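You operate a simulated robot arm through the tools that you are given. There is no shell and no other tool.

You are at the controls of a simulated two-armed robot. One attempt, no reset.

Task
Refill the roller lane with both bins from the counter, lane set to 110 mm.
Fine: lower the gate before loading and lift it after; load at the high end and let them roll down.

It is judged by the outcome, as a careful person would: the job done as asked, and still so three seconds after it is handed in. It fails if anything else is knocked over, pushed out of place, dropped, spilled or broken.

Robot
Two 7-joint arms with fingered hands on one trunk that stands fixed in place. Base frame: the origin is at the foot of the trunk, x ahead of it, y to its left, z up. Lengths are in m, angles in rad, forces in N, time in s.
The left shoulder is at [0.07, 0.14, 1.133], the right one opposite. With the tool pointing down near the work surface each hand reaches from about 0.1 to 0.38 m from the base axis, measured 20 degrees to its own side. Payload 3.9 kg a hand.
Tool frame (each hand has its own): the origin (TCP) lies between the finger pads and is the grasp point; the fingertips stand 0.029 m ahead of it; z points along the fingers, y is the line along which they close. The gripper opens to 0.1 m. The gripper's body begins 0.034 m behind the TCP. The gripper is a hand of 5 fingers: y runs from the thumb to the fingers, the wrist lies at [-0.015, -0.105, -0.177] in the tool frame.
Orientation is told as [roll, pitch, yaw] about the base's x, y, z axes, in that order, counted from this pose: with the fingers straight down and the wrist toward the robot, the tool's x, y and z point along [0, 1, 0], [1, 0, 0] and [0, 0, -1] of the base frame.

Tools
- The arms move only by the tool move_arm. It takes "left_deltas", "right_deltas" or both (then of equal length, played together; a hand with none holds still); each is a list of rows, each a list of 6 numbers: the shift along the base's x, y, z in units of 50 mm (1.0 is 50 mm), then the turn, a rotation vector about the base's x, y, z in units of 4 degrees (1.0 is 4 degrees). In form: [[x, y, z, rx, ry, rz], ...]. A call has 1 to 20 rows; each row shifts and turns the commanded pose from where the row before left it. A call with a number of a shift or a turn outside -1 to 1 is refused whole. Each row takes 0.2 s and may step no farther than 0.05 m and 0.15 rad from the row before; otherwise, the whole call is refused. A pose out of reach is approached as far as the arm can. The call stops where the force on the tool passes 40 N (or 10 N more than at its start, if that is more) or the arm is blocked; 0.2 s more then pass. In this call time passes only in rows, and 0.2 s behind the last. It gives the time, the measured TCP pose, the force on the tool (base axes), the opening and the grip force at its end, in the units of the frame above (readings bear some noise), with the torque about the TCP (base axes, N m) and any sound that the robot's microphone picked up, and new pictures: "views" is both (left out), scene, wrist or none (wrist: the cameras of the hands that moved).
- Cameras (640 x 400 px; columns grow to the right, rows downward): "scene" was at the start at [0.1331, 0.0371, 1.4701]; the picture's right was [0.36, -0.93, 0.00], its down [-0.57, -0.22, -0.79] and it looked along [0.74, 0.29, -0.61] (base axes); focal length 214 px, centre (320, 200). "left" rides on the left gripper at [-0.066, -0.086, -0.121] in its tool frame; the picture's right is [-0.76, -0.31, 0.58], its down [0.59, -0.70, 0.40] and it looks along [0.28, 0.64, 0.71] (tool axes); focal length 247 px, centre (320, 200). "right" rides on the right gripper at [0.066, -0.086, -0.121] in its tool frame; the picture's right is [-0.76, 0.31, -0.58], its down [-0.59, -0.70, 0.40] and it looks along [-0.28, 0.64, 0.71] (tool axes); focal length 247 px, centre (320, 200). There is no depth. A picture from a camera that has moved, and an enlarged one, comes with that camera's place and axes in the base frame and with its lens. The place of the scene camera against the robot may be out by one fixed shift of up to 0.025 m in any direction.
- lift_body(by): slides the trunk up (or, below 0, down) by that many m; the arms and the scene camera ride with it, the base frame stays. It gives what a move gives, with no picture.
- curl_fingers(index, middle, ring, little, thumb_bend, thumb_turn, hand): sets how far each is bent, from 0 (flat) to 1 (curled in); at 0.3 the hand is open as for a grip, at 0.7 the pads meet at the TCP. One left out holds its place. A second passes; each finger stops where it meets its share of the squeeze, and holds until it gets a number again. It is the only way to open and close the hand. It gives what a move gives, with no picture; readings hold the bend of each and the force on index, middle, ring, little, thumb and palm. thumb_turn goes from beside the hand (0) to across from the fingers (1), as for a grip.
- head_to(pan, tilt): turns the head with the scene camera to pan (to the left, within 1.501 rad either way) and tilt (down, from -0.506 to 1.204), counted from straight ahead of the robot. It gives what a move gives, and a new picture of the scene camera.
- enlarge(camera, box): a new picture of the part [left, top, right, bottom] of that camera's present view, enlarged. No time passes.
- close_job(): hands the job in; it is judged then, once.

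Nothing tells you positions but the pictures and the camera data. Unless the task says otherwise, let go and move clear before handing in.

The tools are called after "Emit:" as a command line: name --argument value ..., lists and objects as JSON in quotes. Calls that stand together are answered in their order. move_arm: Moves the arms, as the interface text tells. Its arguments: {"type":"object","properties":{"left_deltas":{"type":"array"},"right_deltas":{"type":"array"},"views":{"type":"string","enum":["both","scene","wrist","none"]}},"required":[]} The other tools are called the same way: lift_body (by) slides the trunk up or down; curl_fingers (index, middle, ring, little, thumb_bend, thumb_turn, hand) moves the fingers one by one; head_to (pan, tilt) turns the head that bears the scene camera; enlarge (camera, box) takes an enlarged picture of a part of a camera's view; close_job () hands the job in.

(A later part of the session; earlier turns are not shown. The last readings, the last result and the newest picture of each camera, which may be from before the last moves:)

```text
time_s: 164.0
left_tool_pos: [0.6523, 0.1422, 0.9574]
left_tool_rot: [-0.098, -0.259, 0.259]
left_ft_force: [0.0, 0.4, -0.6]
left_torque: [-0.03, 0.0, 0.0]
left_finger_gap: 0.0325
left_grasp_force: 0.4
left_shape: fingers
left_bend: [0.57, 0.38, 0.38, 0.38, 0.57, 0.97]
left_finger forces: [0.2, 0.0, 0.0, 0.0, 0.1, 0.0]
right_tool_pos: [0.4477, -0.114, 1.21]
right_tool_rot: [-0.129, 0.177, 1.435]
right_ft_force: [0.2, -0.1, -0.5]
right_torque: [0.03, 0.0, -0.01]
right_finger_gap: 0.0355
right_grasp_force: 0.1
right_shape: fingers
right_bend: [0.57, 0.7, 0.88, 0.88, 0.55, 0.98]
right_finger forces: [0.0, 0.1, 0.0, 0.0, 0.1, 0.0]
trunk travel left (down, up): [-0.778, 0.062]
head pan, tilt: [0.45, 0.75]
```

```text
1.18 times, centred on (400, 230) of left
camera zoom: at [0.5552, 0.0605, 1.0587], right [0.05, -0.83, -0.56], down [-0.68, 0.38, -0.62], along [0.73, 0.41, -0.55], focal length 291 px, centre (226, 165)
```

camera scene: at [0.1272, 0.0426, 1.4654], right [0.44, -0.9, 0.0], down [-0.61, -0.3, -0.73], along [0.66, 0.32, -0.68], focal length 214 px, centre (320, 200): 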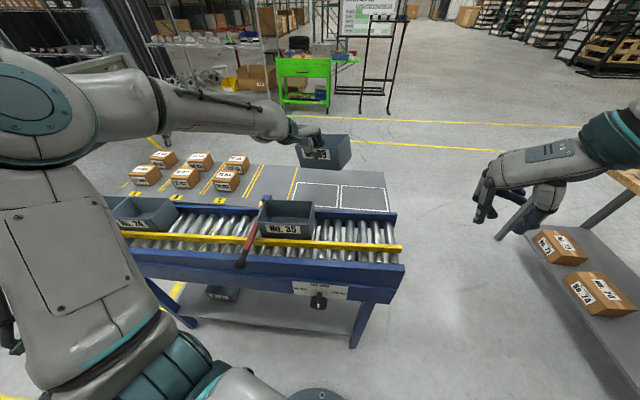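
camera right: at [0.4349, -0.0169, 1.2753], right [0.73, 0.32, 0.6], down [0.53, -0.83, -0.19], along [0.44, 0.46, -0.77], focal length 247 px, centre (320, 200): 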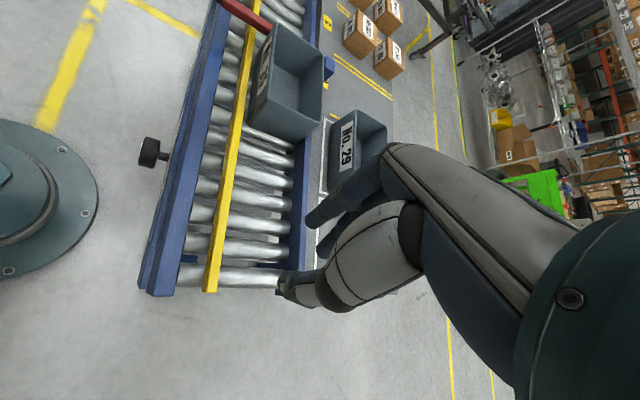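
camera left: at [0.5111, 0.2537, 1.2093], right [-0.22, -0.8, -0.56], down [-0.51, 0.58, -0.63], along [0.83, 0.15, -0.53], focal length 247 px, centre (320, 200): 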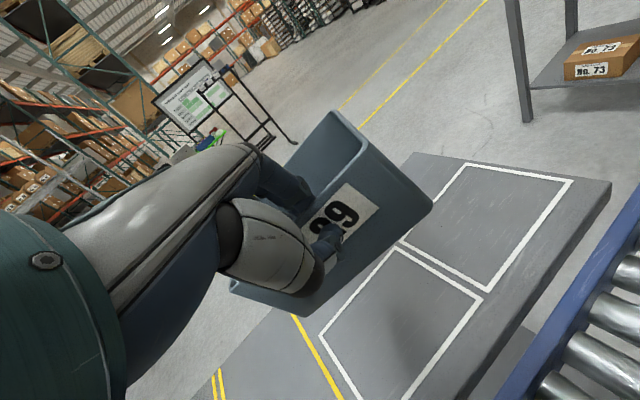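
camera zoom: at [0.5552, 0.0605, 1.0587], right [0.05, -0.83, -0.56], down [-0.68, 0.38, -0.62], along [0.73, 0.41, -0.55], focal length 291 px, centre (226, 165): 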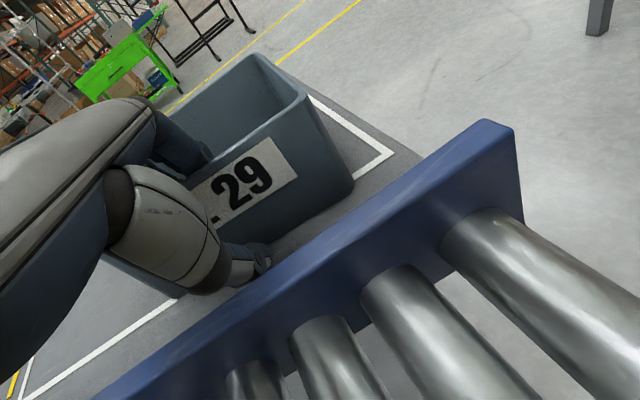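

Bin 29 now stands on the counter at the right-hand spot. I'll lift the left hand straight out and move it away to the left.

Emit:
move_arm --left_deltas '[[0, 0, 0.5, 0, 0, 0], [0, 0, 0.8, 0, 0, 0], [0, 0, 0.9, 0, 0, 0], [0, 0, 0.9, 0, 0, 0]]' --views "wrist"

```text
time_s: 165.0
left_tool_pos: [0.6477, 0.1348, 1.1085]
left_tool_rot: [-0.067, -0.262, 0.226]
left_ft_force: [-0.1, -0.7, -0.8]
left_torque: [0.0, -0.03, 0.04]
left_finger_gap: 0.0329
left_grasp_force: 0.1
left_shape: fingers
left_bend: [0.57, 0.38, 0.38, 0.38, 0.57, 0.98]
left_finger forces: [0.0, 0.0, 0.0, 0.0, 0.0, 0.1]
right_tool_pos: [0.4467, -0.1138, 1.2096]
right_tool_rot: [-0.129, 0.18, 1.435]
right_ft_force: [-0.1, 0.2, -0.7]
right_torque: [-0.02, -0.02, 0.0]
right_finger_gap: 0.0351
right_grasp_force: 0.1
right_shape: fingers
right_bend: [0.57, 0.7, 0.88, 0.88, 0.55, 0.98]
right_finger forces: [0.0, 0.0, 0.1, 0.1, 0.0, 0.0]
trunk travel left (down, up): [-0.778, 0.062]
head pan, tilt: [0.45, 0.75]
camera left: at [0.5503, 0.0527, 1.208], right [0.02, -0.81, -0.59], down [-0.68, 0.42, -0.61], along [0.74, 0.41, -0.54], focal length 247 px, centre (320, 200)
```

left: 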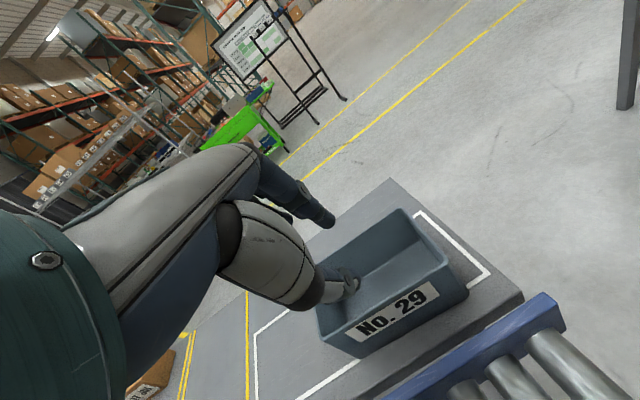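

Emit:
move_arm --left_deltas '[[0, 0.2, 0.8, 0, 0, -0.8], [0, 0.4, 0.7, 0, 0, -0.8], [-0.2, 0.8, 0.3, 0, 0, -0.8], [-0.3, 0.8, 0, 0, 0, -0.8], [-0.3, 0.8, 0, 0, 0, -0.8], [-0.3, 0.8, 0, 0, 0, -0.8], [-0.4, 0.8, 0, 0, 0, -0.8], [-0.4, 0.6, 0, 0, 0, -0.8]]' --views "scene"

Emit:
enlarge --camera "scene" --box '[230, 130, 450, 290]'

```text
time_s: 166.8
left_tool_pos: [0.5564, 0.3861, 1.1946]
left_tool_rot: [-0.048, -0.27, -0.24]
left_ft_force: [-0.9, 0.4, -0.5]
left_torque: [0.0, 0.01, 0.0]
left_finger_gap: 0.0328
left_grasp_force: 0.1
left_shape: fingers
left_bend: [0.57, 0.38, 0.38, 0.38, 0.57, 0.98]
left_finger forces: [0.0, 0.0, 0.1, 0.0, 0.0, 0.0]
left hand out of reach, approached as far as the arm can: row 4
right_tool_pos: [0.448, -0.1141, 1.2096]
right_tool_rot: [-0.131, 0.177, 1.435]
right_ft_force: [-1.6, 0.8, -0.5]
right_torque: [-0.02, 0.03, 0.03]
right_finger_gap: 0.0351
right_grasp_force: 0.1
right_shape: fingers
right_bend: [0.57, 0.7, 0.88, 0.88, 0.55, 0.98]
right_finger forces: [0.1, 0.0, 0.0, 0.1, 0.0, 0.0]
trunk travel left (down, up): [-0.778, 0.062]
head pan, tilt: [0.45, 0.75]
camera scene: at [0.1267, 0.0426, 1.4654], right [0.44, -0.9, 0.0], down [-0.61, -0.3, -0.73], along [0.66, 0.32, -0.68], focal length 214 px, centre (320, 200)
```

scene: 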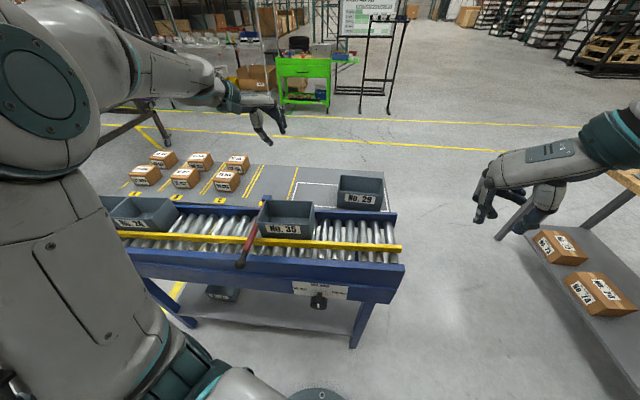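

```text
2.50 times, centred on (340, 210) of scene
camera zoom: at [0.1267, 0.0426, 1.4654], right [0.44, -0.9, 0.0], down [-0.61, -0.3, -0.73], along [0.66, 0.32, -0.68], focal length 536 px, centre (270, 175)
```

zoom: 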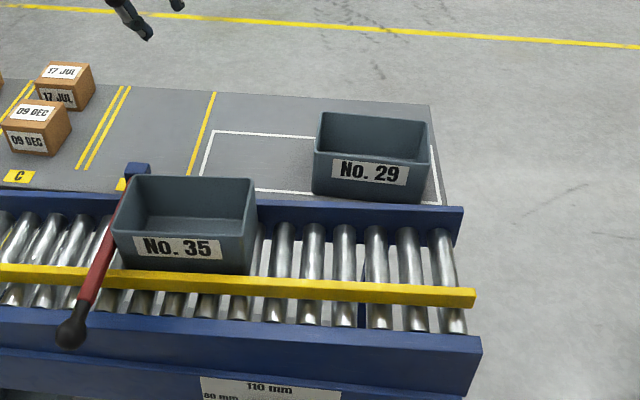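

Bin 29 stands square on the right-hand spot. Now I'll bring the right hand over it, upright again and turned about 50°.

Emit:
move_arm --right_deltas '[[0.3, 0.2, 0, 0.706, 0.375, 0], [0.3, 0.2, 0, 0.706, 0.375, 0], [0.3, 0.3, 0, 0.706, 0.375, 0], [0.3, 0.4, 0, 0.706, 0.375, 0], [0.37, 0.51, -0.2, 0, 0, -1], [0.37, 0.51, -0.2, 0, 0, -1], [0.37, 0.51, -0.2, 0, 0, -1], [0.37, 0.51, -0.2, 0, 0, -1], [0.37, 0.51, -0.25, 0, 0, -1], [0.37, 0.51, -0.25, 0, 0, -1], [0.37, 0.51, -0.25, 0, 0, -1], [0.35, 0.51, -0.25, 0, 0, -1]]' --views "both"

Emit:
curl_fingers --hand "right" --index 0.38 --middle 0.38 --ring 0.38 --little 0.38 --thumb_bend 0.38

Emit:
enlarge --camera "right" --box '[100, 90, 420, 390]'

```text
time_s: 169.4
left_tool_pos: [0.5575, 0.3847, 1.1943]
left_tool_rot: [-0.051, -0.269, -0.24]
left_ft_force: [0.9, 0.0, 0.0]
left_torque: [-0.02, 0.03, -0.02]
left_finger_gap: 0.0326
left_grasp_force: 0.0
left_shape: fingers
left_bend: [0.57, 0.38, 0.38, 0.38, 0.57, 0.98]
left_finger forces: [0.0, 0.0, 0.0, 0.0, 0.0, 0.0]
right_tool_pos: [0.6566, 0.1463, 1.1189]
right_tool_rot: [0.001, -0.003, 0.888]
right_ft_force: [0.4, 0.3, -1.0]
right_torque: [-0.01, -0.01, -0.01]
right_finger_gap: 0.0351
right_grasp_force: 0.0
right_shape: fingers
right_bend: [0.57, 0.7, 0.88, 0.88, 0.55, 0.98]
right_finger forces: [0.1, 0.1, 0.0, 0.0, 0.1, 0.0]
trunk travel left (down, up): [-0.778, 0.062]
head pan, tilt: [0.45, 0.75]
camera scene: at [0.1284, 0.0435, 1.4653], right [0.44, -0.9, 0.0], down [-0.61, -0.3, -0.73], along [0.66, 0.32, -0.68], focal length 214 px, centre (320, 200)
camera right: at [0.5514, 0.1219, 1.2403], right [0.78, -0.24, 0.58], down [0.01, -0.92, -0.4], along [0.63, 0.32, -0.71], focal length 247 px, centre (320, 200)
```

scene: 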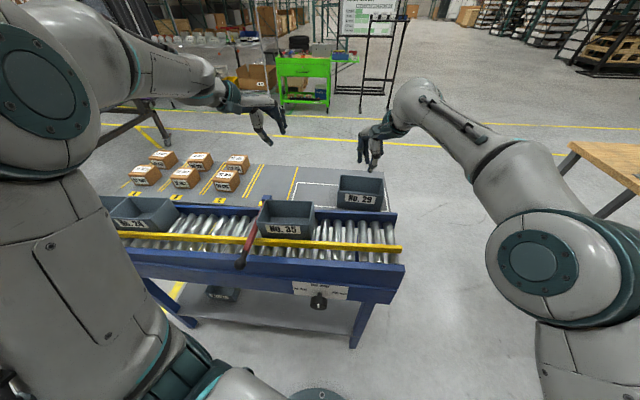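
right: 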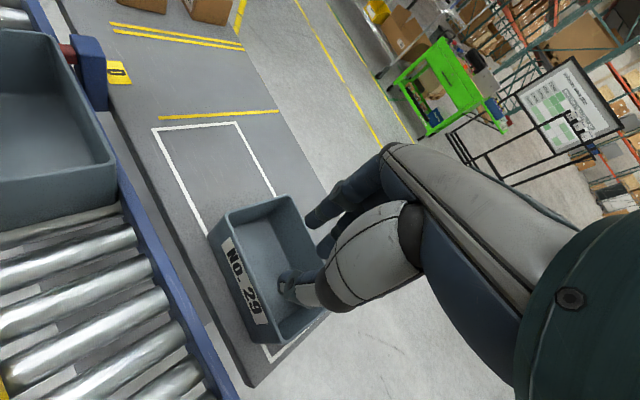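

```text
time_s: 170.4
left_tool_pos: [0.5564, 0.3846, 1.1942]
left_tool_rot: [-0.049, -0.269, -0.239]
left_ft_force: [-0.1, 0.7, 0.2]
left_torque: [0.0, -0.02, -0.01]
left_finger_gap: 0.0327
left_grasp_force: 0.1
left_shape: fingers
left_bend: [0.57, 0.38, 0.38, 0.38, 0.57, 0.98]
left_finger forces: [0.0, 0.1, 0.0, 0.1, 0.0, 0.1]
right_tool_pos: [0.6543, 0.1443, 1.1199]
right_tool_rot: [0.0, -0.003, 0.887]
right_ft_force: [-0.3, -0.4, -0.5]
right_torque: [0.01, -0.07, -0.01]
right_finger_gap: 0.0791
right_grasp_force: 0.0
right_shape: fingers
right_bend: [0.38, 0.38, 0.38, 0.38, 0.38, 0.98]
right_finger forces: [0.1, 0.0, 0.0, 0.1, 0.1, 0.0]
trunk travel left (down, up): [-0.778, 0.062]
head pan, tilt: [0.45, 0.75]
```

```text
1.33 times, centred on (260, 240) of right
camera zoom: at [0.5504, 0.1202, 1.2409], right [0.78, -0.24, 0.58], down [0.01, -0.92, -0.4], along [0.63, 0.32, -0.71], focal length 329 px, centre (400, 147)
```

zoom: 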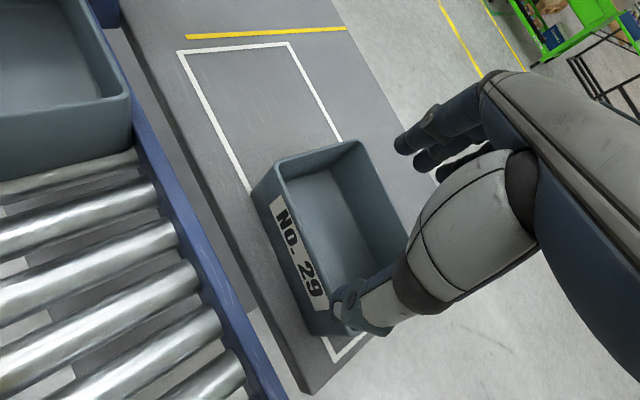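

Emit:
move_arm --right_deltas '[[0.15, -0.02, -0.8, 0, 0, 0], [0.14, -0.02, -0.8, 0, 0, 0]]' --views "none"

Emit:
enlarge --camera "right" --box '[100, 90, 420, 390]'

```text
time_s: 171.0
left_tool_pos: [0.5577, 0.3842, 1.194]
left_tool_rot: [-0.049, -0.269, -0.239]
left_ft_force: [-1.3, -1.0, -0.1]
left_torque: [-0.03, 0.01, -0.04]
left_finger_gap: 0.0326
left_grasp_force: 0.0
left_shape: fingers
left_bend: [0.57, 0.38, 0.38, 0.38, 0.57, 0.98]
left_finger forces: [0.0, 0.0, 0.0, 0.0, 0.0, 0.0]
right_tool_pos: [0.6706, 0.1435, 1.0391]
right_tool_rot: [0.002, -0.005, 0.886]
right_ft_force: [-0.7, -0.2, -0.4]
right_torque: [0.01, 0.01, 0.0]
right_finger_gap: 0.0794
right_grasp_force: 0.1
right_shape: fingers
right_bend: [0.38, 0.38, 0.38, 0.38, 0.38, 0.98]
right_finger forces: [0.1, 0.0, 0.0, 0.0, 0.1, 0.0]
trunk travel left (down, up): [-0.778, 0.062]
head pan, tilt: [0.45, 0.75]
```

```text
1.33 times, centred on (260, 240) of right
camera zoom: at [0.5654, 0.1182, 1.1606], right [0.78, -0.24, 0.58], down [0.01, -0.92, -0.4], along [0.63, 0.32, -0.71], focal length 329 px, centre (400, 147)
```

zoom: 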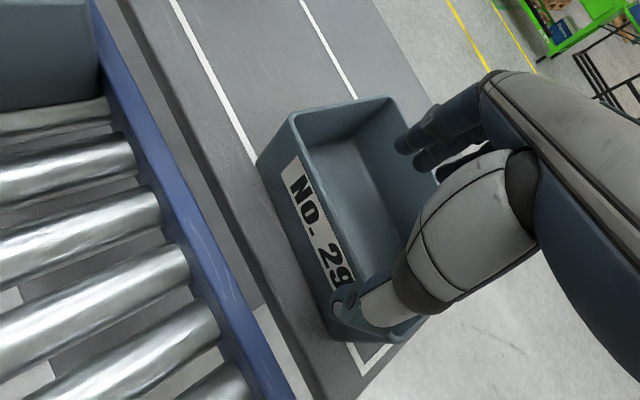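

Emit:
move_arm --right_deltas '[[-0.04, -0.02, -0.68, 0, 0, 0], [0, 0, -0.66, 0, 0, 0]]' --views "none"

Emit:
curl_fingers --hand "right" --index 0.58 --thumb_bend 0.56

Emit:
enlarge --camera "right" --box '[100, 90, 420, 390]'

```text
time_s: 171.6
left_tool_pos: [0.5577, 0.3848, 1.1943]
left_tool_rot: [-0.05, -0.267, -0.238]
left_ft_force: [0.2, 1.0, 0.2]
left_torque: [0.01, -0.03, 0.02]
left_finger_gap: 0.0327
left_grasp_force: 0.1
left_shape: fingers
left_bend: [0.57, 0.38, 0.38, 0.38, 0.57, 0.98]
left_finger forces: [0.0, 0.0, 0.0, 0.1, 0.0, 0.0]
right_tool_pos: [0.6671, 0.1413, 0.9711]
right_tool_rot: [0.0, -0.004, 0.887]
right_ft_force: [-0.5, 0.3, -0.4]
right_torque: [0.0, -0.02, 0.01]
right_finger_gap: 0.0791
right_grasp_force: 0.0
right_shape: fingers
right_bend: [0.38, 0.38, 0.38, 0.38, 0.38, 0.98]
right_finger forces: [0.0, 0.0, 0.0, 0.0, 0.1, 0.0]
trunk travel left (down, up): [-0.778, 0.062]
head pan, tilt: [0.45, 0.75]
```

```text
time_s: 172.6
left_tool_pos: [0.5562, 0.3832, 1.1948]
left_tool_rot: [-0.049, -0.269, -0.239]
left_ft_force: [-1.3, -0.7, -0.2]
left_torque: [0.03, 0.0, -0.01]
left_finger_gap: 0.0327
left_grasp_force: 0.1
left_shape: fingers
left_bend: [0.57, 0.38, 0.38, 0.38, 0.57, 0.98]
left_finger forces: [0.1, 0.0, 0.0, 0.0, 0.0, 0.1]
right_tool_pos: [0.6674, 0.1412, 0.9717]
right_tool_rot: [0.002, -0.004, 0.886]
right_ft_force: [-0.3, -0.4, -0.8]
right_torque: [0.01, 0.0, 0.02]
right_finger_gap: 0.0346
right_grasp_force: 0.1
right_shape: fingers
right_bend: [0.57, 0.38, 0.38, 0.38, 0.56, 0.98]
right_finger forces: [0.0, 0.0, 0.0, 0.0, 0.0, 0.0]
trunk travel left (down, up): [-0.778, 0.062]
head pan, tilt: [0.45, 0.75]
```

```text
1.33 times, centred on (260, 240) of right
camera zoom: at [0.5627, 0.117, 1.0935], right [0.78, -0.24, 0.58], down [0.01, -0.92, -0.4], along [0.63, 0.32, -0.71], focal length 329 px, centre (400, 147)
```

zoom: 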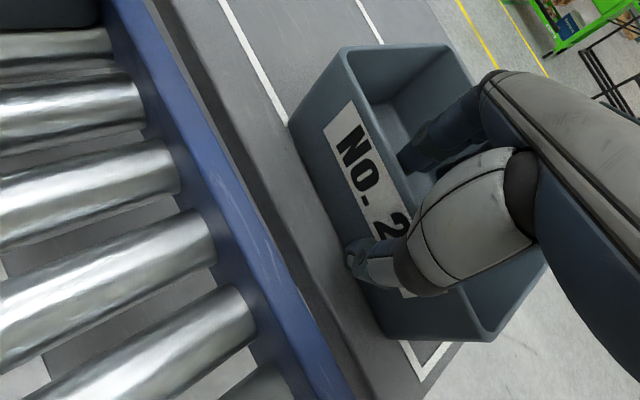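

Emit:
move_arm --right_deltas '[[-0.04, 0.0, 0, 0, 0, 1], [-0.04, 0.0, 0, 0, 0, 1], [-0.04, 0.0, 0, 0, 0, 1], [-0.04, 0.0, 0, 0, 0, 1], [-0.04, 0.0, 0, 0, 0, 1], [-0.04, 0.0, 0, 0, 0, 1]]' --views "none"

Emit:
enlarge --camera "right" --box '[100, 90, 420, 390]'

```text
time_s: 174.0
left_tool_pos: [0.5577, 0.3847, 1.1942]
left_tool_rot: [-0.049, -0.27, -0.238]
left_ft_force: [-0.1, -0.7, -0.5]
left_torque: [0.03, 0.03, -0.01]
left_finger_gap: 0.0326
left_grasp_force: 0.1
left_shape: fingers
left_bend: [0.57, 0.38, 0.38, 0.38, 0.57, 0.98]
left_finger forces: [0.0, 0.0, 0.0, 0.0, 0.0, 0.0]
right_tool_pos: [0.6553, 0.1415, 0.9721]
right_tool_rot: [0.001, -0.003, 1.308]
right_ft_force: [0.4, 0.2, -0.8]
right_torque: [-0.01, 0.02, -0.04]
right_finger_gap: 0.0344
right_grasp_force: 0.0
right_shape: fingers
right_bend: [0.57, 0.38, 0.38, 0.38, 0.56, 0.98]
right_finger forces: [0.5, 0.1, 0.0, 0.0, 0.0, 0.0]
trunk travel left (down, up): [-0.778, 0.062]
head pan, tilt: [0.45, 0.75]
```

```text
1.33 times, centred on (260, 240) of right
camera zoom: at [0.5705, 0.0766, 1.0938], right [0.81, 0.1, 0.58], down [0.39, -0.83, -0.4], along [0.44, 0.55, -0.71], focal length 329 px, centre (400, 147)
```

zoom: 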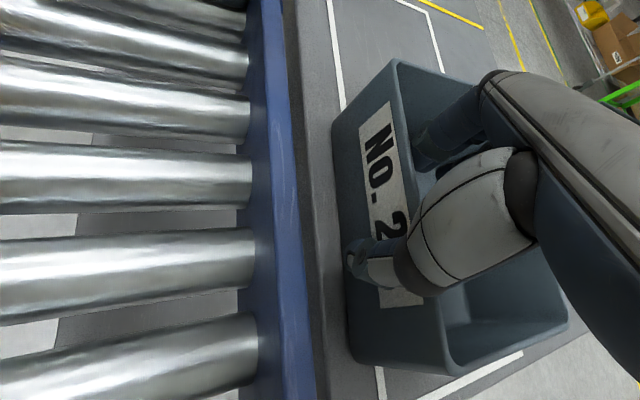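

Emit:
curl_fingers --hand "right" --middle 0.7 --ring 0.88 --little 0.88

Emit:
curl_fingers --hand "right" --index 0.72 --thumb_bend 0.72

Emit:
enlarge --camera "right" --box '[100, 90, 420, 390]'

```text
time_s: 175.0
left_tool_pos: [0.5578, 0.3831, 1.1952]
left_tool_rot: [-0.049, -0.269, -0.239]
left_ft_force: [-0.6, 0.1, -0.5]
left_torque: [0.02, -0.01, 0.01]
left_finger_gap: 0.0329
left_grasp_force: 0.1
left_shape: fingers
left_bend: [0.57, 0.38, 0.38, 0.38, 0.57, 0.98]
left_finger forces: [0.1, 0.0, 0.0, 0.0, 0.1, 0.1]
right_tool_pos: [0.6561, 0.1419, 0.9734]
right_tool_rot: [0.001, -0.003, 1.307]
right_ft_force: [1.9, 0.1, 0.2]
right_torque: [-0.02, 0.02, 0.02]
right_finger_gap: 0.0346
right_grasp_force: 0.2
right_shape: fingers
right_bend: [0.57, 0.7, 0.88, 0.88, 0.56, 0.98]
right_finger forces: [0.4, 0.1, 0.0, 0.1, 0.0, 0.0]
trunk travel left (down, up): [-0.778, 0.062]
head pan, tilt: [0.45, 0.75]
```

```text
time_s: 176.0
left_tool_pos: [0.5573, 0.3834, 1.195]
left_tool_rot: [-0.049, -0.27, -0.239]
left_ft_force: [-0.6, -0.1, 0.0]
left_torque: [0.04, -0.01, 0.02]
left_finger_gap: 0.0328
left_grasp_force: 0.2
left_shape: fingers
left_bend: [0.57, 0.38, 0.38, 0.38, 0.57, 0.98]
left_finger forces: [0.1, 0.1, 0.0, 0.1, 0.0, 0.1]
right_tool_pos: [0.6545, 0.1419, 0.9723]
right_tool_rot: [0.002, -0.003, 1.306]
right_ft_force: [-0.3, -0.4, -0.7]
right_torque: [-0.01, 0.06, 0.01]
right_finger_gap: 0.005
right_grasp_force: 3.4
right_shape: fingers
right_bend: [0.71, 0.7, 0.88, 0.88, 0.69, 0.96]
right_finger forces: [2.4, 0.1, 0.0, 0.1, 3.8, 0.0]
trunk travel left (down, up): [-0.778, 0.062]
head pan, tilt: [0.45, 0.75]
```

```text
1.33 times, centred on (260, 240) of right
camera zoom: at [0.5703, 0.0769, 1.0936], right [0.81, 0.1, 0.58], down [0.38, -0.83, -0.4], along [0.44, 0.55, -0.71], focal length 329 px, centre (400, 147)
```

zoom: 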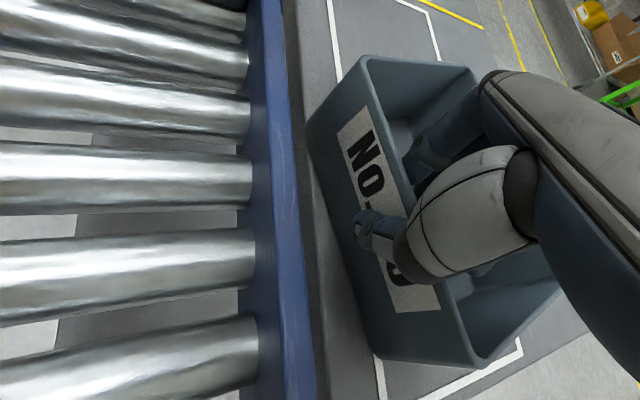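

Emit:
curl_fingers --hand "right" --index 0.92 --middle 0.88 --thumb_bend 0.92

Emit:
enlarge --camera "right" --box '[100, 90, 420, 390]'

Emit:
enlarge --camera "scene" --box '[260, 120, 440, 250]'

```text
time_s: 177.0
left_tool_pos: [0.5565, 0.3831, 1.1955]
left_tool_rot: [-0.047, -0.269, -0.24]
left_ft_force: [0.0, -0.1, 0.2]
left_torque: [0.01, -0.01, 0.02]
left_finger_gap: 0.0327
left_grasp_force: 0.1
left_shape: fingers
left_bend: [0.57, 0.38, 0.38, 0.38, 0.57, 0.98]
left_finger forces: [0.1, 0.0, 0.1, 0.1, 0.0, 0.0]
right_tool_pos: [0.6547, 0.142, 0.9728]
right_tool_rot: [0.002, -0.003, 1.306]
right_ft_force: [0.5, 0.0, -1.3]
right_torque: [-0.03, 0.02, -0.01]
right_finger_gap: 0.0
right_grasp_force: 18.2
right_shape: fingers
right_bend: [0.8, 0.88, 0.88, 0.88, 0.78, 0.92]
right_finger forces: [16.9, 1.7, 0.0, 0.0, 18.4, 0.0]
trunk travel left (down, up): [-0.778, 0.062]
head pan, tilt: [0.45, 0.75]
```

```text
1.33 times, centred on (260, 240) of right
camera zoom: at [0.5703, 0.0768, 1.0936], right [0.81, 0.1, 0.58], down [0.38, -0.83, -0.4], along [0.44, 0.55, -0.71], focal length 329 px, centre (400, 147)
```

zoom: 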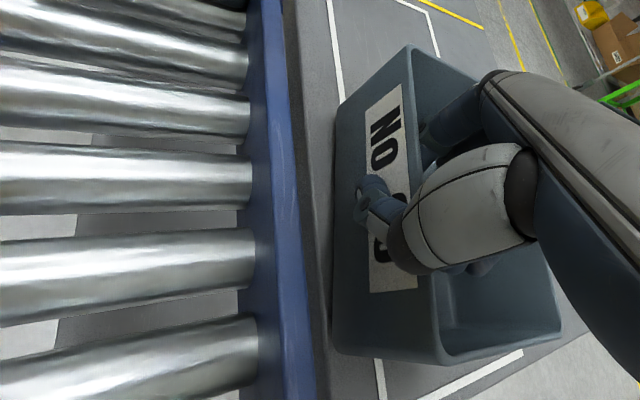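

```text
3.08 times, centred on (350, 185) of scene
camera zoom: at [0.1274, 0.0418, 1.4654], right [0.44, -0.9, 0.0], down [-0.61, -0.3, -0.73], along [0.66, 0.32, -0.68], focal length 660 px, centre (228, 246)
```

zoom: 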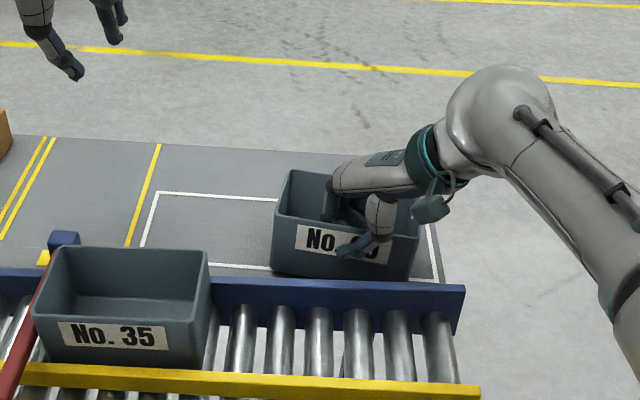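

The grip matches the first, successful one exactly, with bin 29 square to the lane. I'll lift it clear of the back rail, then bring it over the lane with the same roll as before.

Emit:
move_arm --right_deltas '[[0, 0, 0.3, 0, 0, 0], [0, 0, 0.7, 0, 0, 0], [0, 0, 0.7, 0, 0, 0], [0, 0, 0.7, 0, 0, 0], [-0.6, -0.29, 0, 0, 0, 0], [-0.6, -0.29, 0, 0, 0, 0], [-0.5, -0.24, 0, -0.75, -0.275, 0], [-0.4, -0.19, 0, -0.75, -0.275, 0], [-0.3, -0.15, 0, -0.75, -0.275, 0], [-0.2, -0.1, 0, -0.75, -0.275, 0]]' --views "both"

Emit:
enlarge --camera "right" --box '[60, 90, 460, 400]'

Emit:
enlarge --camera "scene" --box '[270, 130, 430, 260]'

```text
time_s: 179.2
left_tool_pos: [0.5565, 0.3845, 1.1943]
left_tool_rot: [-0.049, -0.268, -0.239]
left_ft_force: [0.4, -0.3, 1.3]
left_torque: [-0.01, -0.02, -0.01]
left_finger_gap: 0.0328
left_grasp_force: 0.0
left_shape: fingers
left_bend: [0.57, 0.38, 0.38, 0.38, 0.57, 0.98]
left_finger forces: [0.1, 0.0, 0.0, 0.1, 0.0, 0.0]
right_tool_pos: [0.6379, 0.1247, 1.1133]
right_tool_rot: [-0.096, 0.141, 1.303]
right_ft_force: [-0.1, 0.1, -1.3]
right_torque: [0.02, 0.03, 0.03]
right_finger_gap: 0.0001
right_grasp_force: 18.6
right_shape: fingers
right_bend: [0.8, 0.88, 0.88, 0.88, 0.78, 0.92]
right_finger forces: [16.8, 2.1, 0.1, 0.0, 18.7, 0.1]
right hand out of reach, approached as far as the arm can: row 4, 5, 6, 7, 8, 9, 10
trunk travel left (down, up): [-0.778, 0.062]
head pan, tilt: [0.45, 0.75]
camera scene: at [0.1273, 0.0421, 1.4654], right [0.44, -0.9, 0.0], down [-0.61, -0.3, -0.73], along [0.66, 0.32, -0.68], focal length 214 px, centre (320, 200)
camera right: at [0.5466, 0.0808, 1.2386], right [0.78, 0.2, 0.6], down [0.41, -0.88, -0.24], along [0.48, 0.43, -0.77], focal length 247 px, centre (320, 200)
```

scene: 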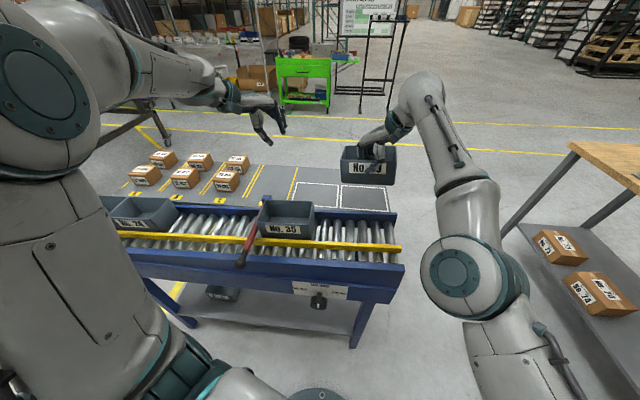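
right: 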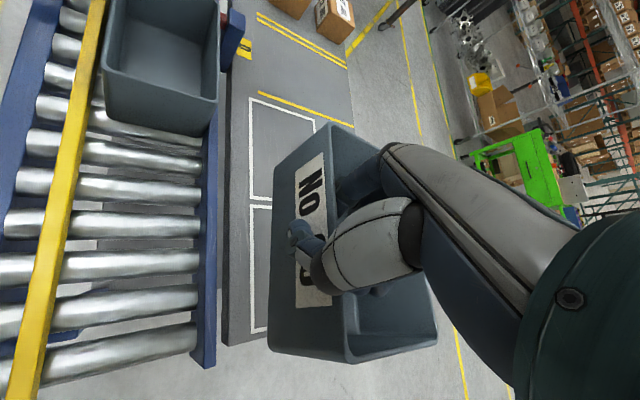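

```text
1.29 times, centred on (260, 245) of right
camera zoom: at [0.5466, 0.0808, 1.2386], right [0.78, 0.2, 0.6], down [0.41, -0.88, -0.24], along [0.48, 0.43, -0.77], focal length 319 px, centre (397, 142)
```

zoom: 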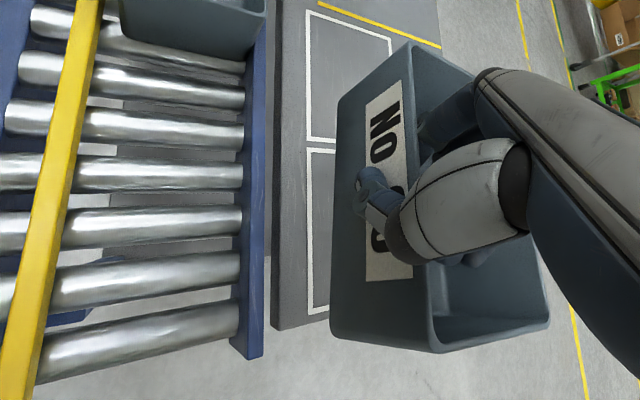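

```text
3.08 times, centred on (350, 195) of scene
camera zoom: at [0.1273, 0.0421, 1.4654], right [0.44, -0.9, 0.0], down [-0.61, -0.3, -0.73], along [0.66, 0.32, -0.68], focal length 660 px, centre (228, 215)
```

zoom: 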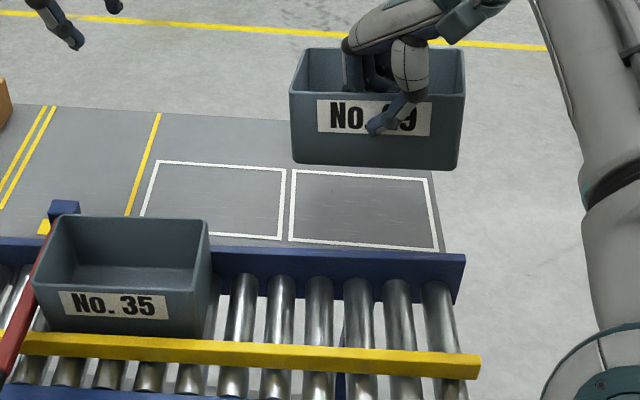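

Emit:
move_arm --right_deltas '[[-0.4, -0.14, -0.3, 0, 0, 0], [-0.6, -0.2, 0, 0, 0, 0], [-0.6, -0.2, 0, 0, 0, 0]]' --views "none"

Emit:
enlarge --camera "right" --box '[60, 90, 460, 400]'

```text
time_s: 180.0
left_tool_pos: [0.5556, 0.3835, 1.1946]
left_tool_rot: [-0.048, -0.268, -0.238]
left_ft_force: [0.1, 0.2, 0.0]
left_torque: [-0.02, -0.01, 0.02]
left_finger_gap: 0.0327
left_grasp_force: 0.0
left_shape: fingers
left_bend: [0.57, 0.38, 0.38, 0.38, 0.57, 0.98]
left_finger forces: [0.1, 0.1, 0.0, 0.0, 0.1, 0.0]
right_tool_pos: [0.6327, 0.1289, 1.1225]
right_tool_rot: [-0.093, 0.139, 1.303]
right_ft_force: [1.1, -0.2, -1.2]
right_torque: [-0.04, 0.07, -0.05]
right_finger_gap: 0.0002
right_grasp_force: 18.9
right_shape: fingers
right_bend: [0.8, 0.88, 0.88, 0.88, 0.79, 0.91]
right_finger forces: [17.3, 1.7, 0.0, 0.0, 19.0, 0.1]
right hand out of reach, approached as far as the arm can: row 1, 2, 3
trunk travel left (down, up): [-0.778, 0.062]
head pan, tilt: [0.45, 0.75]
```

```text
1.29 times, centred on (260, 245) of right
camera zoom: at [0.5413, 0.0839, 1.2492], right [0.78, 0.2, 0.6], down [0.41, -0.88, -0.24], along [0.48, 0.43, -0.77], focal length 319 px, centre (397, 142)
```

zoom: 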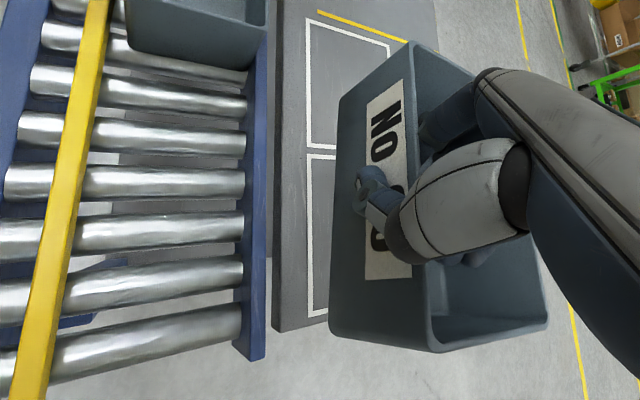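

Emit:
move_arm --right_deltas '[[0, 0, -0.2, 0.75, 0.275, 0], [0, 0, -0.2, 0.75, 0.275, 0], [0, 0, -0.2, 0.75, 0.275, 0], [-0.3, -0.1, 0, 0, 0, 0], [-0.5, -0.15, 0, 0, 0, 0]]' --views "none"

Emit:
enlarge --camera "scene" --box '[200, 60, 520, 260]'

```text
time_s: 181.2
left_tool_pos: [0.5564, 0.3837, 1.1945]
left_tool_rot: [-0.049, -0.268, -0.239]
left_ft_force: [-1.4, 0.4, 0.1]
left_torque: [0.03, -0.02, 0.03]
left_finger_gap: 0.0327
left_grasp_force: 0.0
left_shape: fingers
left_bend: [0.57, 0.38, 0.38, 0.38, 0.57, 0.98]
left_finger forces: [0.0, 0.0, 0.0, 0.0, 0.0, 0.0]
right_tool_pos: [0.6397, 0.1367, 1.1099]
right_tool_rot: [0.003, 0.003, 1.311]
right_ft_force: [-0.4, -0.3, -1.1]
right_torque: [-0.03, 0.04, -0.04]
right_finger_gap: 0.0
right_grasp_force: 19.0
right_shape: fingers
right_bend: [0.8, 0.88, 0.88, 0.88, 0.79, 0.91]
right_finger forces: [17.6, 1.5, 0.0, 0.0, 19.0, 0.0]
right hand out of reach, approached as far as the arm can: row 1, 2, 3, 4, 5
trunk travel left (down, up): [-0.778, 0.062]
head pan, tilt: [0.45, 0.75]
```

```text
2.00 times, centred on (360, 160) of scene
camera zoom: at [0.1274, 0.0418, 1.4654], right [0.44, -0.9, 0.0], down [-0.61, -0.3, -0.73], along [0.66, 0.32, -0.68], focal length 429 px, centre (240, 280)
```

zoom: 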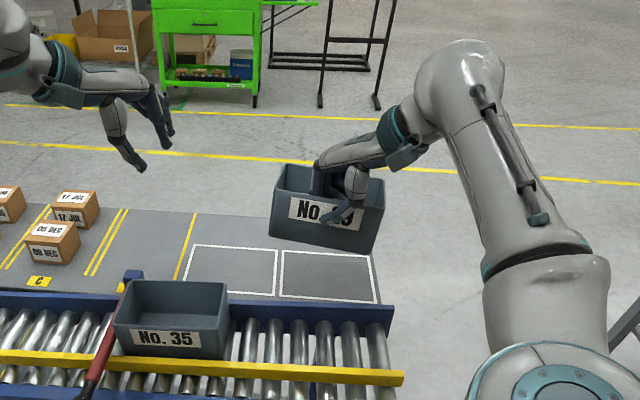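

Emit:
move_arm --right_deltas '[[0, 0, -0.5, 0, 0, 0], [0, 0, -0.4, 0, 0, 0], [-0.3, -0.2, 0, 0, 0, 0], [-0.3, -0.2, 0, 0, 0, 0]]' --views "none"

Emit:
enlarge --camera "scene" --box '[200, 60, 520, 260]'

```text
time_s: 182.2
left_tool_pos: [0.5579, 0.3844, 1.1945]
left_tool_rot: [-0.048, -0.269, -0.239]
left_ft_force: [0.9, -0.4, -0.2]
left_torque: [0.03, 0.0, -0.04]
left_finger_gap: 0.0326
left_grasp_force: 0.0
left_shape: fingers
left_bend: [0.57, 0.38, 0.38, 0.38, 0.57, 0.98]
left_finger forces: [0.0, 0.1, 0.0, 0.0, 0.0, 0.0]
right_tool_pos: [0.6469, 0.1359, 1.0844]
right_tool_rot: [0.006, 0.004, 1.31]
right_ft_force: [0.2, 0.3, -0.8]
right_torque: [0.01, 0.03, 0.01]
right_finger_gap: 0.0
right_grasp_force: 18.8
right_shape: fingers
right_bend: [0.8, 0.88, 0.88, 0.88, 0.79, 0.91]
right_finger forces: [17.7, 1.3, 0.1, 0.1, 19.0, 0.0]
right hand out of reach, approached as far as the arm can: row 1, 2, 3, 4
trunk travel left (down, up): [-0.778, 0.062]
head pan, tilt: [0.45, 0.75]
```

```text
2.00 times, centred on (360, 160) of scene
camera zoom: at [0.1277, 0.0419, 1.4653], right [0.44, -0.9, 0.0], down [-0.61, -0.3, -0.73], along [0.66, 0.32, -0.68], focal length 429 px, centre (240, 280)
```

zoom: 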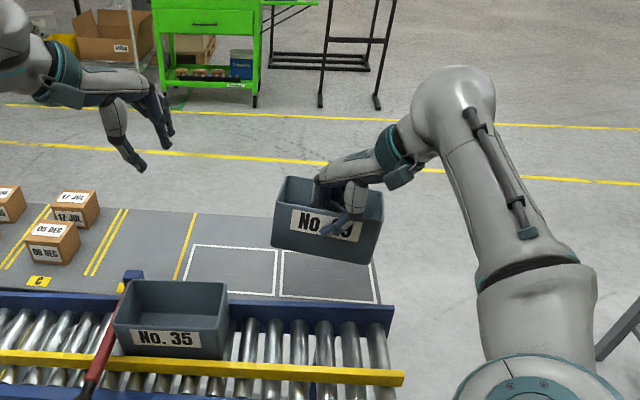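

The right arm is stuck at a wrist limit in this pose. I'll turn the hand back about 24° to relax the wrist, move over the lane, then turn it back there.

Emit:
move_arm --right_deltas '[[0, 0, 0, 0, 0, -1], [0, 0, 0, 0, 0, -1], [0, 0, 0, 0, 0, -1], [0, 0, 0, 0, 0, -1], [0, 0, 0, 0, 0, -1], [0, 0, 0, 0, 0, -1], [-0.4, -0.2, 0, 0, 0, 0], [-0.5, -0.2, 0, 0, 0, 0]]' --views "none"

Emit:
enlarge --camera "scene" --box '[200, 60, 520, 260]'

```text
time_s: 184.0
left_tool_pos: [0.5569, 0.3837, 1.1959]
left_tool_rot: [-0.05, -0.269, -0.24]
left_ft_force: [0.6, 0.5, -0.3]
left_torque: [-0.01, -0.02, 0.0]
left_finger_gap: 0.0327
left_grasp_force: 0.1
left_shape: fingers
left_bend: [0.57, 0.38, 0.38, 0.38, 0.57, 0.98]
left_finger forces: [0.0, 0.0, 0.0, 0.1, 0.1, 0.0]
right_tool_pos: [0.6632, 0.1463, 1.0991]
right_tool_rot: [0.01, 0.012, 1.009]
right_ft_force: [0.1, -0.4, -1.4]
right_torque: [0.01, 0.04, 0.02]
right_finger_gap: 0.0
right_grasp_force: 19.4
right_shape: fingers
right_bend: [0.8, 0.88, 0.88, 0.88, 0.79, 0.91]
right_finger forces: [18.1, 1.3, 0.0, 0.0, 19.2, 0.0]
right hand out of reach, approached as far as the arm can: row 1, 2, 4, 5, 7, 8
trunk travel left (down, up): [-0.778, 0.062]
head pan, tilt: [0.45, 0.75]
```

```text
2.00 times, centred on (360, 160) of scene
camera zoom: at [0.1272, 0.0419, 1.4654], right [0.44, -0.9, 0.0], down [-0.61, -0.3, -0.73], along [0.66, 0.32, -0.68], focal length 429 px, centre (240, 280)
```

zoom: 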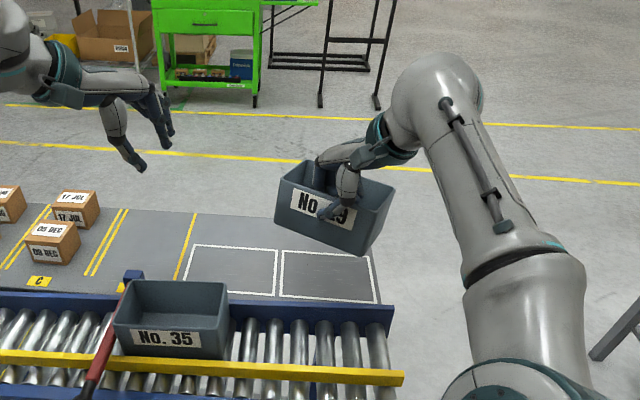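

Emit:
head_to --pan -0.1 --tilt 0.75

```text
time_s: 185.0
left_tool_pos: [0.5567, 0.3841, 1.1941]
left_tool_rot: [-0.049, -0.268, -0.238]
left_ft_force: [-0.6, -0.5, 0.0]
left_torque: [0.0, 0.0, 0.01]
left_finger_gap: 0.0327
left_grasp_force: 0.1
left_shape: fingers
left_bend: [0.57, 0.38, 0.38, 0.38, 0.57, 0.98]
left_finger forces: [0.1, 0.0, 0.0, 0.0, 0.0, 0.0]
right_tool_pos: [0.6653, 0.1456, 1.0981]
right_tool_rot: [0.009, 0.011, 1.009]
right_ft_force: [0.0, 0.7, -2.5]
right_torque: [0.0, 0.07, 0.0]
right_finger_gap: 0.0001
right_grasp_force: 19.1
right_shape: fingers
right_bend: [0.8, 0.88, 0.88, 0.88, 0.79, 0.91]
right_finger forces: [18.1, 1.4, 0.0, 0.0, 19.1, 0.0]
trunk travel left (down, up): [-0.778, 0.062]
head pan, tilt: [-0.099, 0.75]
camera scene: at [0.1353, -0.0023, 1.4654], right [-0.1, -1.0, 0.0], down [-0.68, 0.07, -0.73], along [0.73, -0.07, -0.68], focal length 214 px, centre (320, 200)
```

scene: 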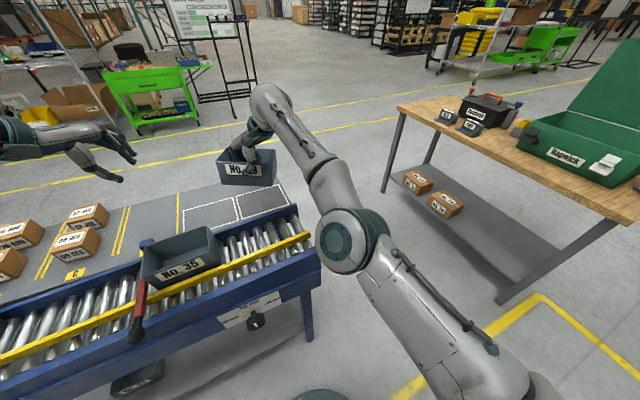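

I can see the elbow is folded too far inward. For bin 35 the arm retracted freely from a spot about 40 mm further right, so I'll go there first with the same hand angle, then pull back.

Emit:
move_arm --right_deltas '[[0.03, -0.155, -0.2, 0, 0, 0.85], [0.03, -0.155, -0.2, 0, 0, 0.85], [0.03, -0.155, -0.2, 0, 0, 0.85], [0.03, -0.155, -0.2, 0, 0, 0.85], [0.03, -0.155, -0.2, 0, 0, 0.85]]' --views "scene"

```text
time_s: 186.2
left_tool_pos: [0.5587, 0.3838, 1.1942]
left_tool_rot: [-0.05, -0.268, -0.237]
left_ft_force: [-0.5, 0.9, -1.0]
left_torque: [0.01, 0.0, 0.0]
left_finger_gap: 0.0323
left_grasp_force: 0.0
left_shape: fingers
left_bend: [0.57, 0.38, 0.38, 0.38, 0.57, 0.98]
left_finger forces: [0.0, 0.0, 0.0, 0.0, 0.1, 0.0]
right_tool_pos: [0.6663, 0.1026, 1.0469]
right_tool_rot: [0.011, 0.009, 1.307]
right_ft_force: [0.0, 0.3, -2.0]
right_torque: [-0.03, 0.06, 0.04]
right_finger_gap: 0.0
right_grasp_force: 19.7
right_shape: fingers
right_bend: [0.8, 0.88, 0.88, 0.88, 0.79, 0.91]
right_finger forces: [18.2, 1.3, 0.0, 0.0, 19.2, 0.1]
right hand out of reach, approached as far as the arm can: row 4
trunk travel left (down, up): [-0.778, 0.062]
head pan, tilt: [-0.099, 0.75]
camera scene: at [0.136, -0.0021, 1.4653], right [-0.1, -1.0, 0.0], down [-0.68, 0.07, -0.73], along [0.73, -0.07, -0.68], focal length 214 px, centre (320, 200)
```

scene: 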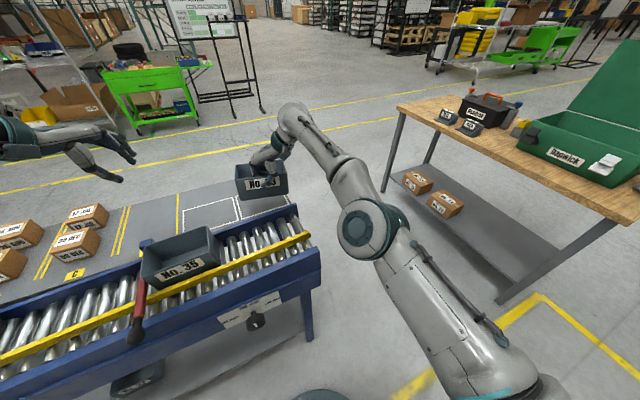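

Emit:
move_arm --right_deltas '[[-0.3, -0.3, 0.4, 0, 0, 0], [-0.4, -0.3, 0.4, 0, 0, 0], [-0.6, -0.15, 0, 0, 0, 0], [-0.6, -0.15, 0, 0, 0, 0]]' --views "scene"

```text
time_s: 187.2
left_tool_pos: [0.556, 0.3835, 1.196]
left_tool_rot: [-0.048, -0.27, -0.24]
left_ft_force: [-0.1, 0.4, -0.5]
left_torque: [0.03, 0.0, 0.06]
left_finger_gap: 0.0328
left_grasp_force: 0.1
left_shape: fingers
left_bend: [0.57, 0.38, 0.38, 0.38, 0.57, 0.98]
left_finger forces: [0.0, 0.0, 0.0, 0.1, 0.0, 0.0]
right_tool_pos: [0.5728, 0.0583, 1.0897]
right_tool_rot: [0.009, 0.009, 1.305]
right_ft_force: [-0.1, 0.7, -1.6]
right_torque: [-0.01, 0.03, 0.0]
right_finger_gap: 0.0
right_grasp_force: 19.4
right_shape: fingers
right_bend: [0.8, 0.88, 0.88, 0.88, 0.79, 0.91]
right_finger forces: [18.0, 1.2, 0.0, 0.0, 19.1, 0.0]
trunk travel left (down, up): [-0.778, 0.062]
head pan, tilt: [-0.099, 0.75]
camera scene: at [0.1334, -0.0036, 1.4656], right [-0.1, -0.99, 0.0], down [-0.68, 0.07, -0.73], along [0.73, -0.07, -0.68], focal length 214 px, centre (320, 200)
```

scene: 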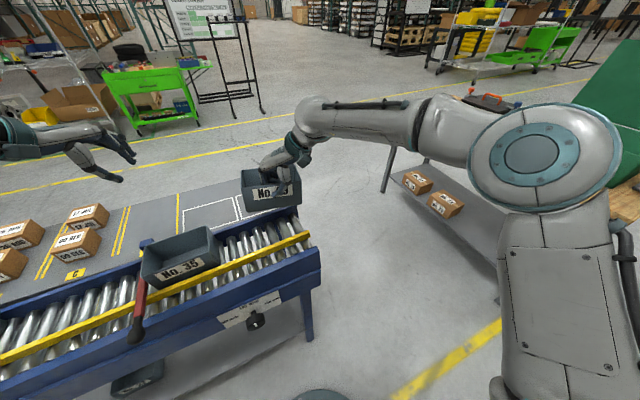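

The elbow swung outward and the arm is free again. I'll centre the bin over the high end and apply the same roll as last time.

Emit:
move_arm --right_deltas '[[-0.2, 0.09, 0, -0.75, -0.275, 0], [-0.2, 0.09, 0, -0.75, -0.275, 0], [-0.2, 0.09, 0, -0.75, -0.275, 0], [-0.2, 0.08, 0, -0.75, -0.275, 0]]' --views "none"

Emit:
head_to --pan 0.35 --tilt 0.8

Emit:
enlarge --camera "right" --box '[60, 90, 460, 400]'

Emit:
enlarge --camera "scene" --box '[250, 120, 410, 250]'

```text
time_s: 188.2
left_tool_pos: [0.5552, 0.3854, 1.1955]
left_tool_rot: [-0.049, -0.269, -0.239]
left_ft_force: [-0.4, 0.5, -0.1]
left_torque: [0.01, 0.02, 0.01]
left_finger_gap: 0.0329
left_grasp_force: 0.0
left_shape: fingers
left_bend: [0.57, 0.38, 0.38, 0.38, 0.57, 0.98]
left_finger forces: [0.0, 0.1, 0.0, 0.0, 0.0, 0.0]
right_tool_pos: [0.532, 0.0783, 1.0872]
right_tool_rot: [-0.121, 0.195, 1.292]
right_ft_force: [0.2, 0.2, -2.2]
right_torque: [-0.03, 0.04, 0.0]
right_finger_gap: 0.0001
right_grasp_force: 19.3
right_shape: fingers
right_bend: [0.8, 0.88, 0.88, 0.88, 0.79, 0.91]
right_finger forces: [17.9, 1.5, 0.0, 0.0, 19.3, 0.0]
trunk travel left (down, up): [-0.778, 0.062]
head pan, tilt: [-0.099, 0.75]
```

```text
time_s: 189.1
left_tool_pos: [0.5555, 0.3851, 1.1949]
left_tool_rot: [-0.049, -0.27, -0.239]
left_ft_force: [-0.4, -0.1, 0.1]
left_torque: [0.01, -0.01, -0.01]
left_finger_gap: 0.0326
left_grasp_force: 0.0
left_shape: fingers
left_bend: [0.57, 0.38, 0.38, 0.38, 0.57, 0.98]
left_finger forces: [0.1, 0.1, 0.0, 0.0, 0.1, 0.1]
right_tool_pos: [0.5336, 0.0777, 1.0858]
right_tool_rot: [-0.121, 0.192, 1.291]
right_ft_force: [-0.2, -0.1, -1.5]
right_torque: [-0.03, 0.04, 0.01]
right_finger_gap: 0.0001
right_grasp_force: 19.3
right_shape: fingers
right_bend: [0.8, 0.88, 0.88, 0.88, 0.79, 0.91]
right_finger forces: [18.1, 1.3, 0.0, 0.0, 19.3, 0.0]
trunk travel left (down, up): [-0.778, 0.062]
head pan, tilt: [0.351, 0.799]
camera scene: at [0.1287, 0.0333, 1.4614], right [0.34, -0.94, 0.0], down [-0.67, -0.25, -0.7], along [0.65, 0.24, -0.72], focal length 214 px, centre (320, 200)
```

scene: 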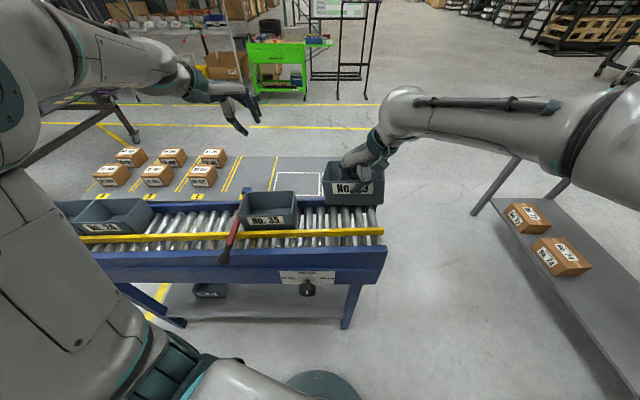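

```text
1.29 times, centred on (260, 245) of right
camera zoom: at [0.4401, 0.0398, 1.2142], right [0.77, 0.22, 0.59], down [0.4, -0.9, -0.19], along [0.49, 0.38, -0.78], focal length 319 px, centre (397, 142)
```

zoom: 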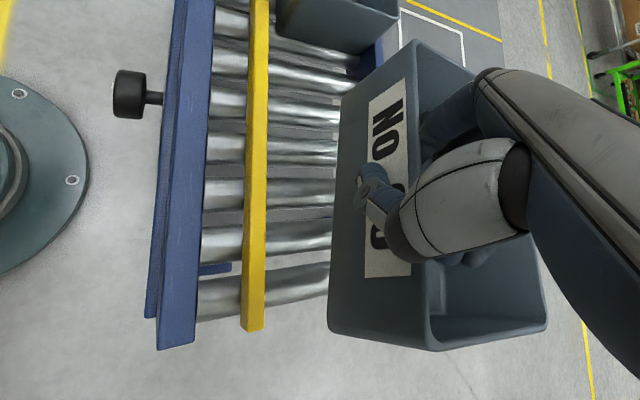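

```text
3.08 times, centred on (330, 185) of scene
camera zoom: at [0.1287, 0.0333, 1.4614], right [0.34, -0.94, 0.0], down [-0.67, -0.25, -0.7], along [0.65, 0.24, -0.72], focal length 660 px, centre (289, 246)
```

zoom: 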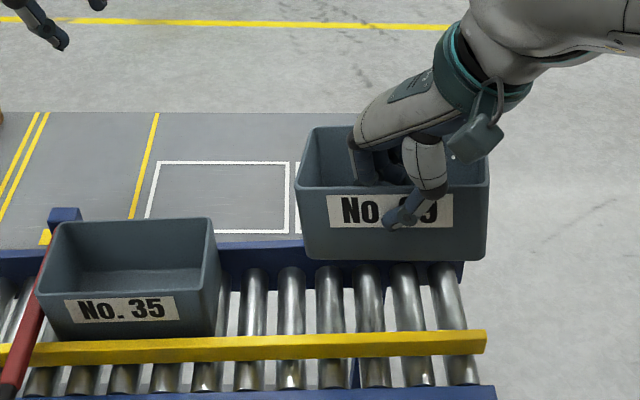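

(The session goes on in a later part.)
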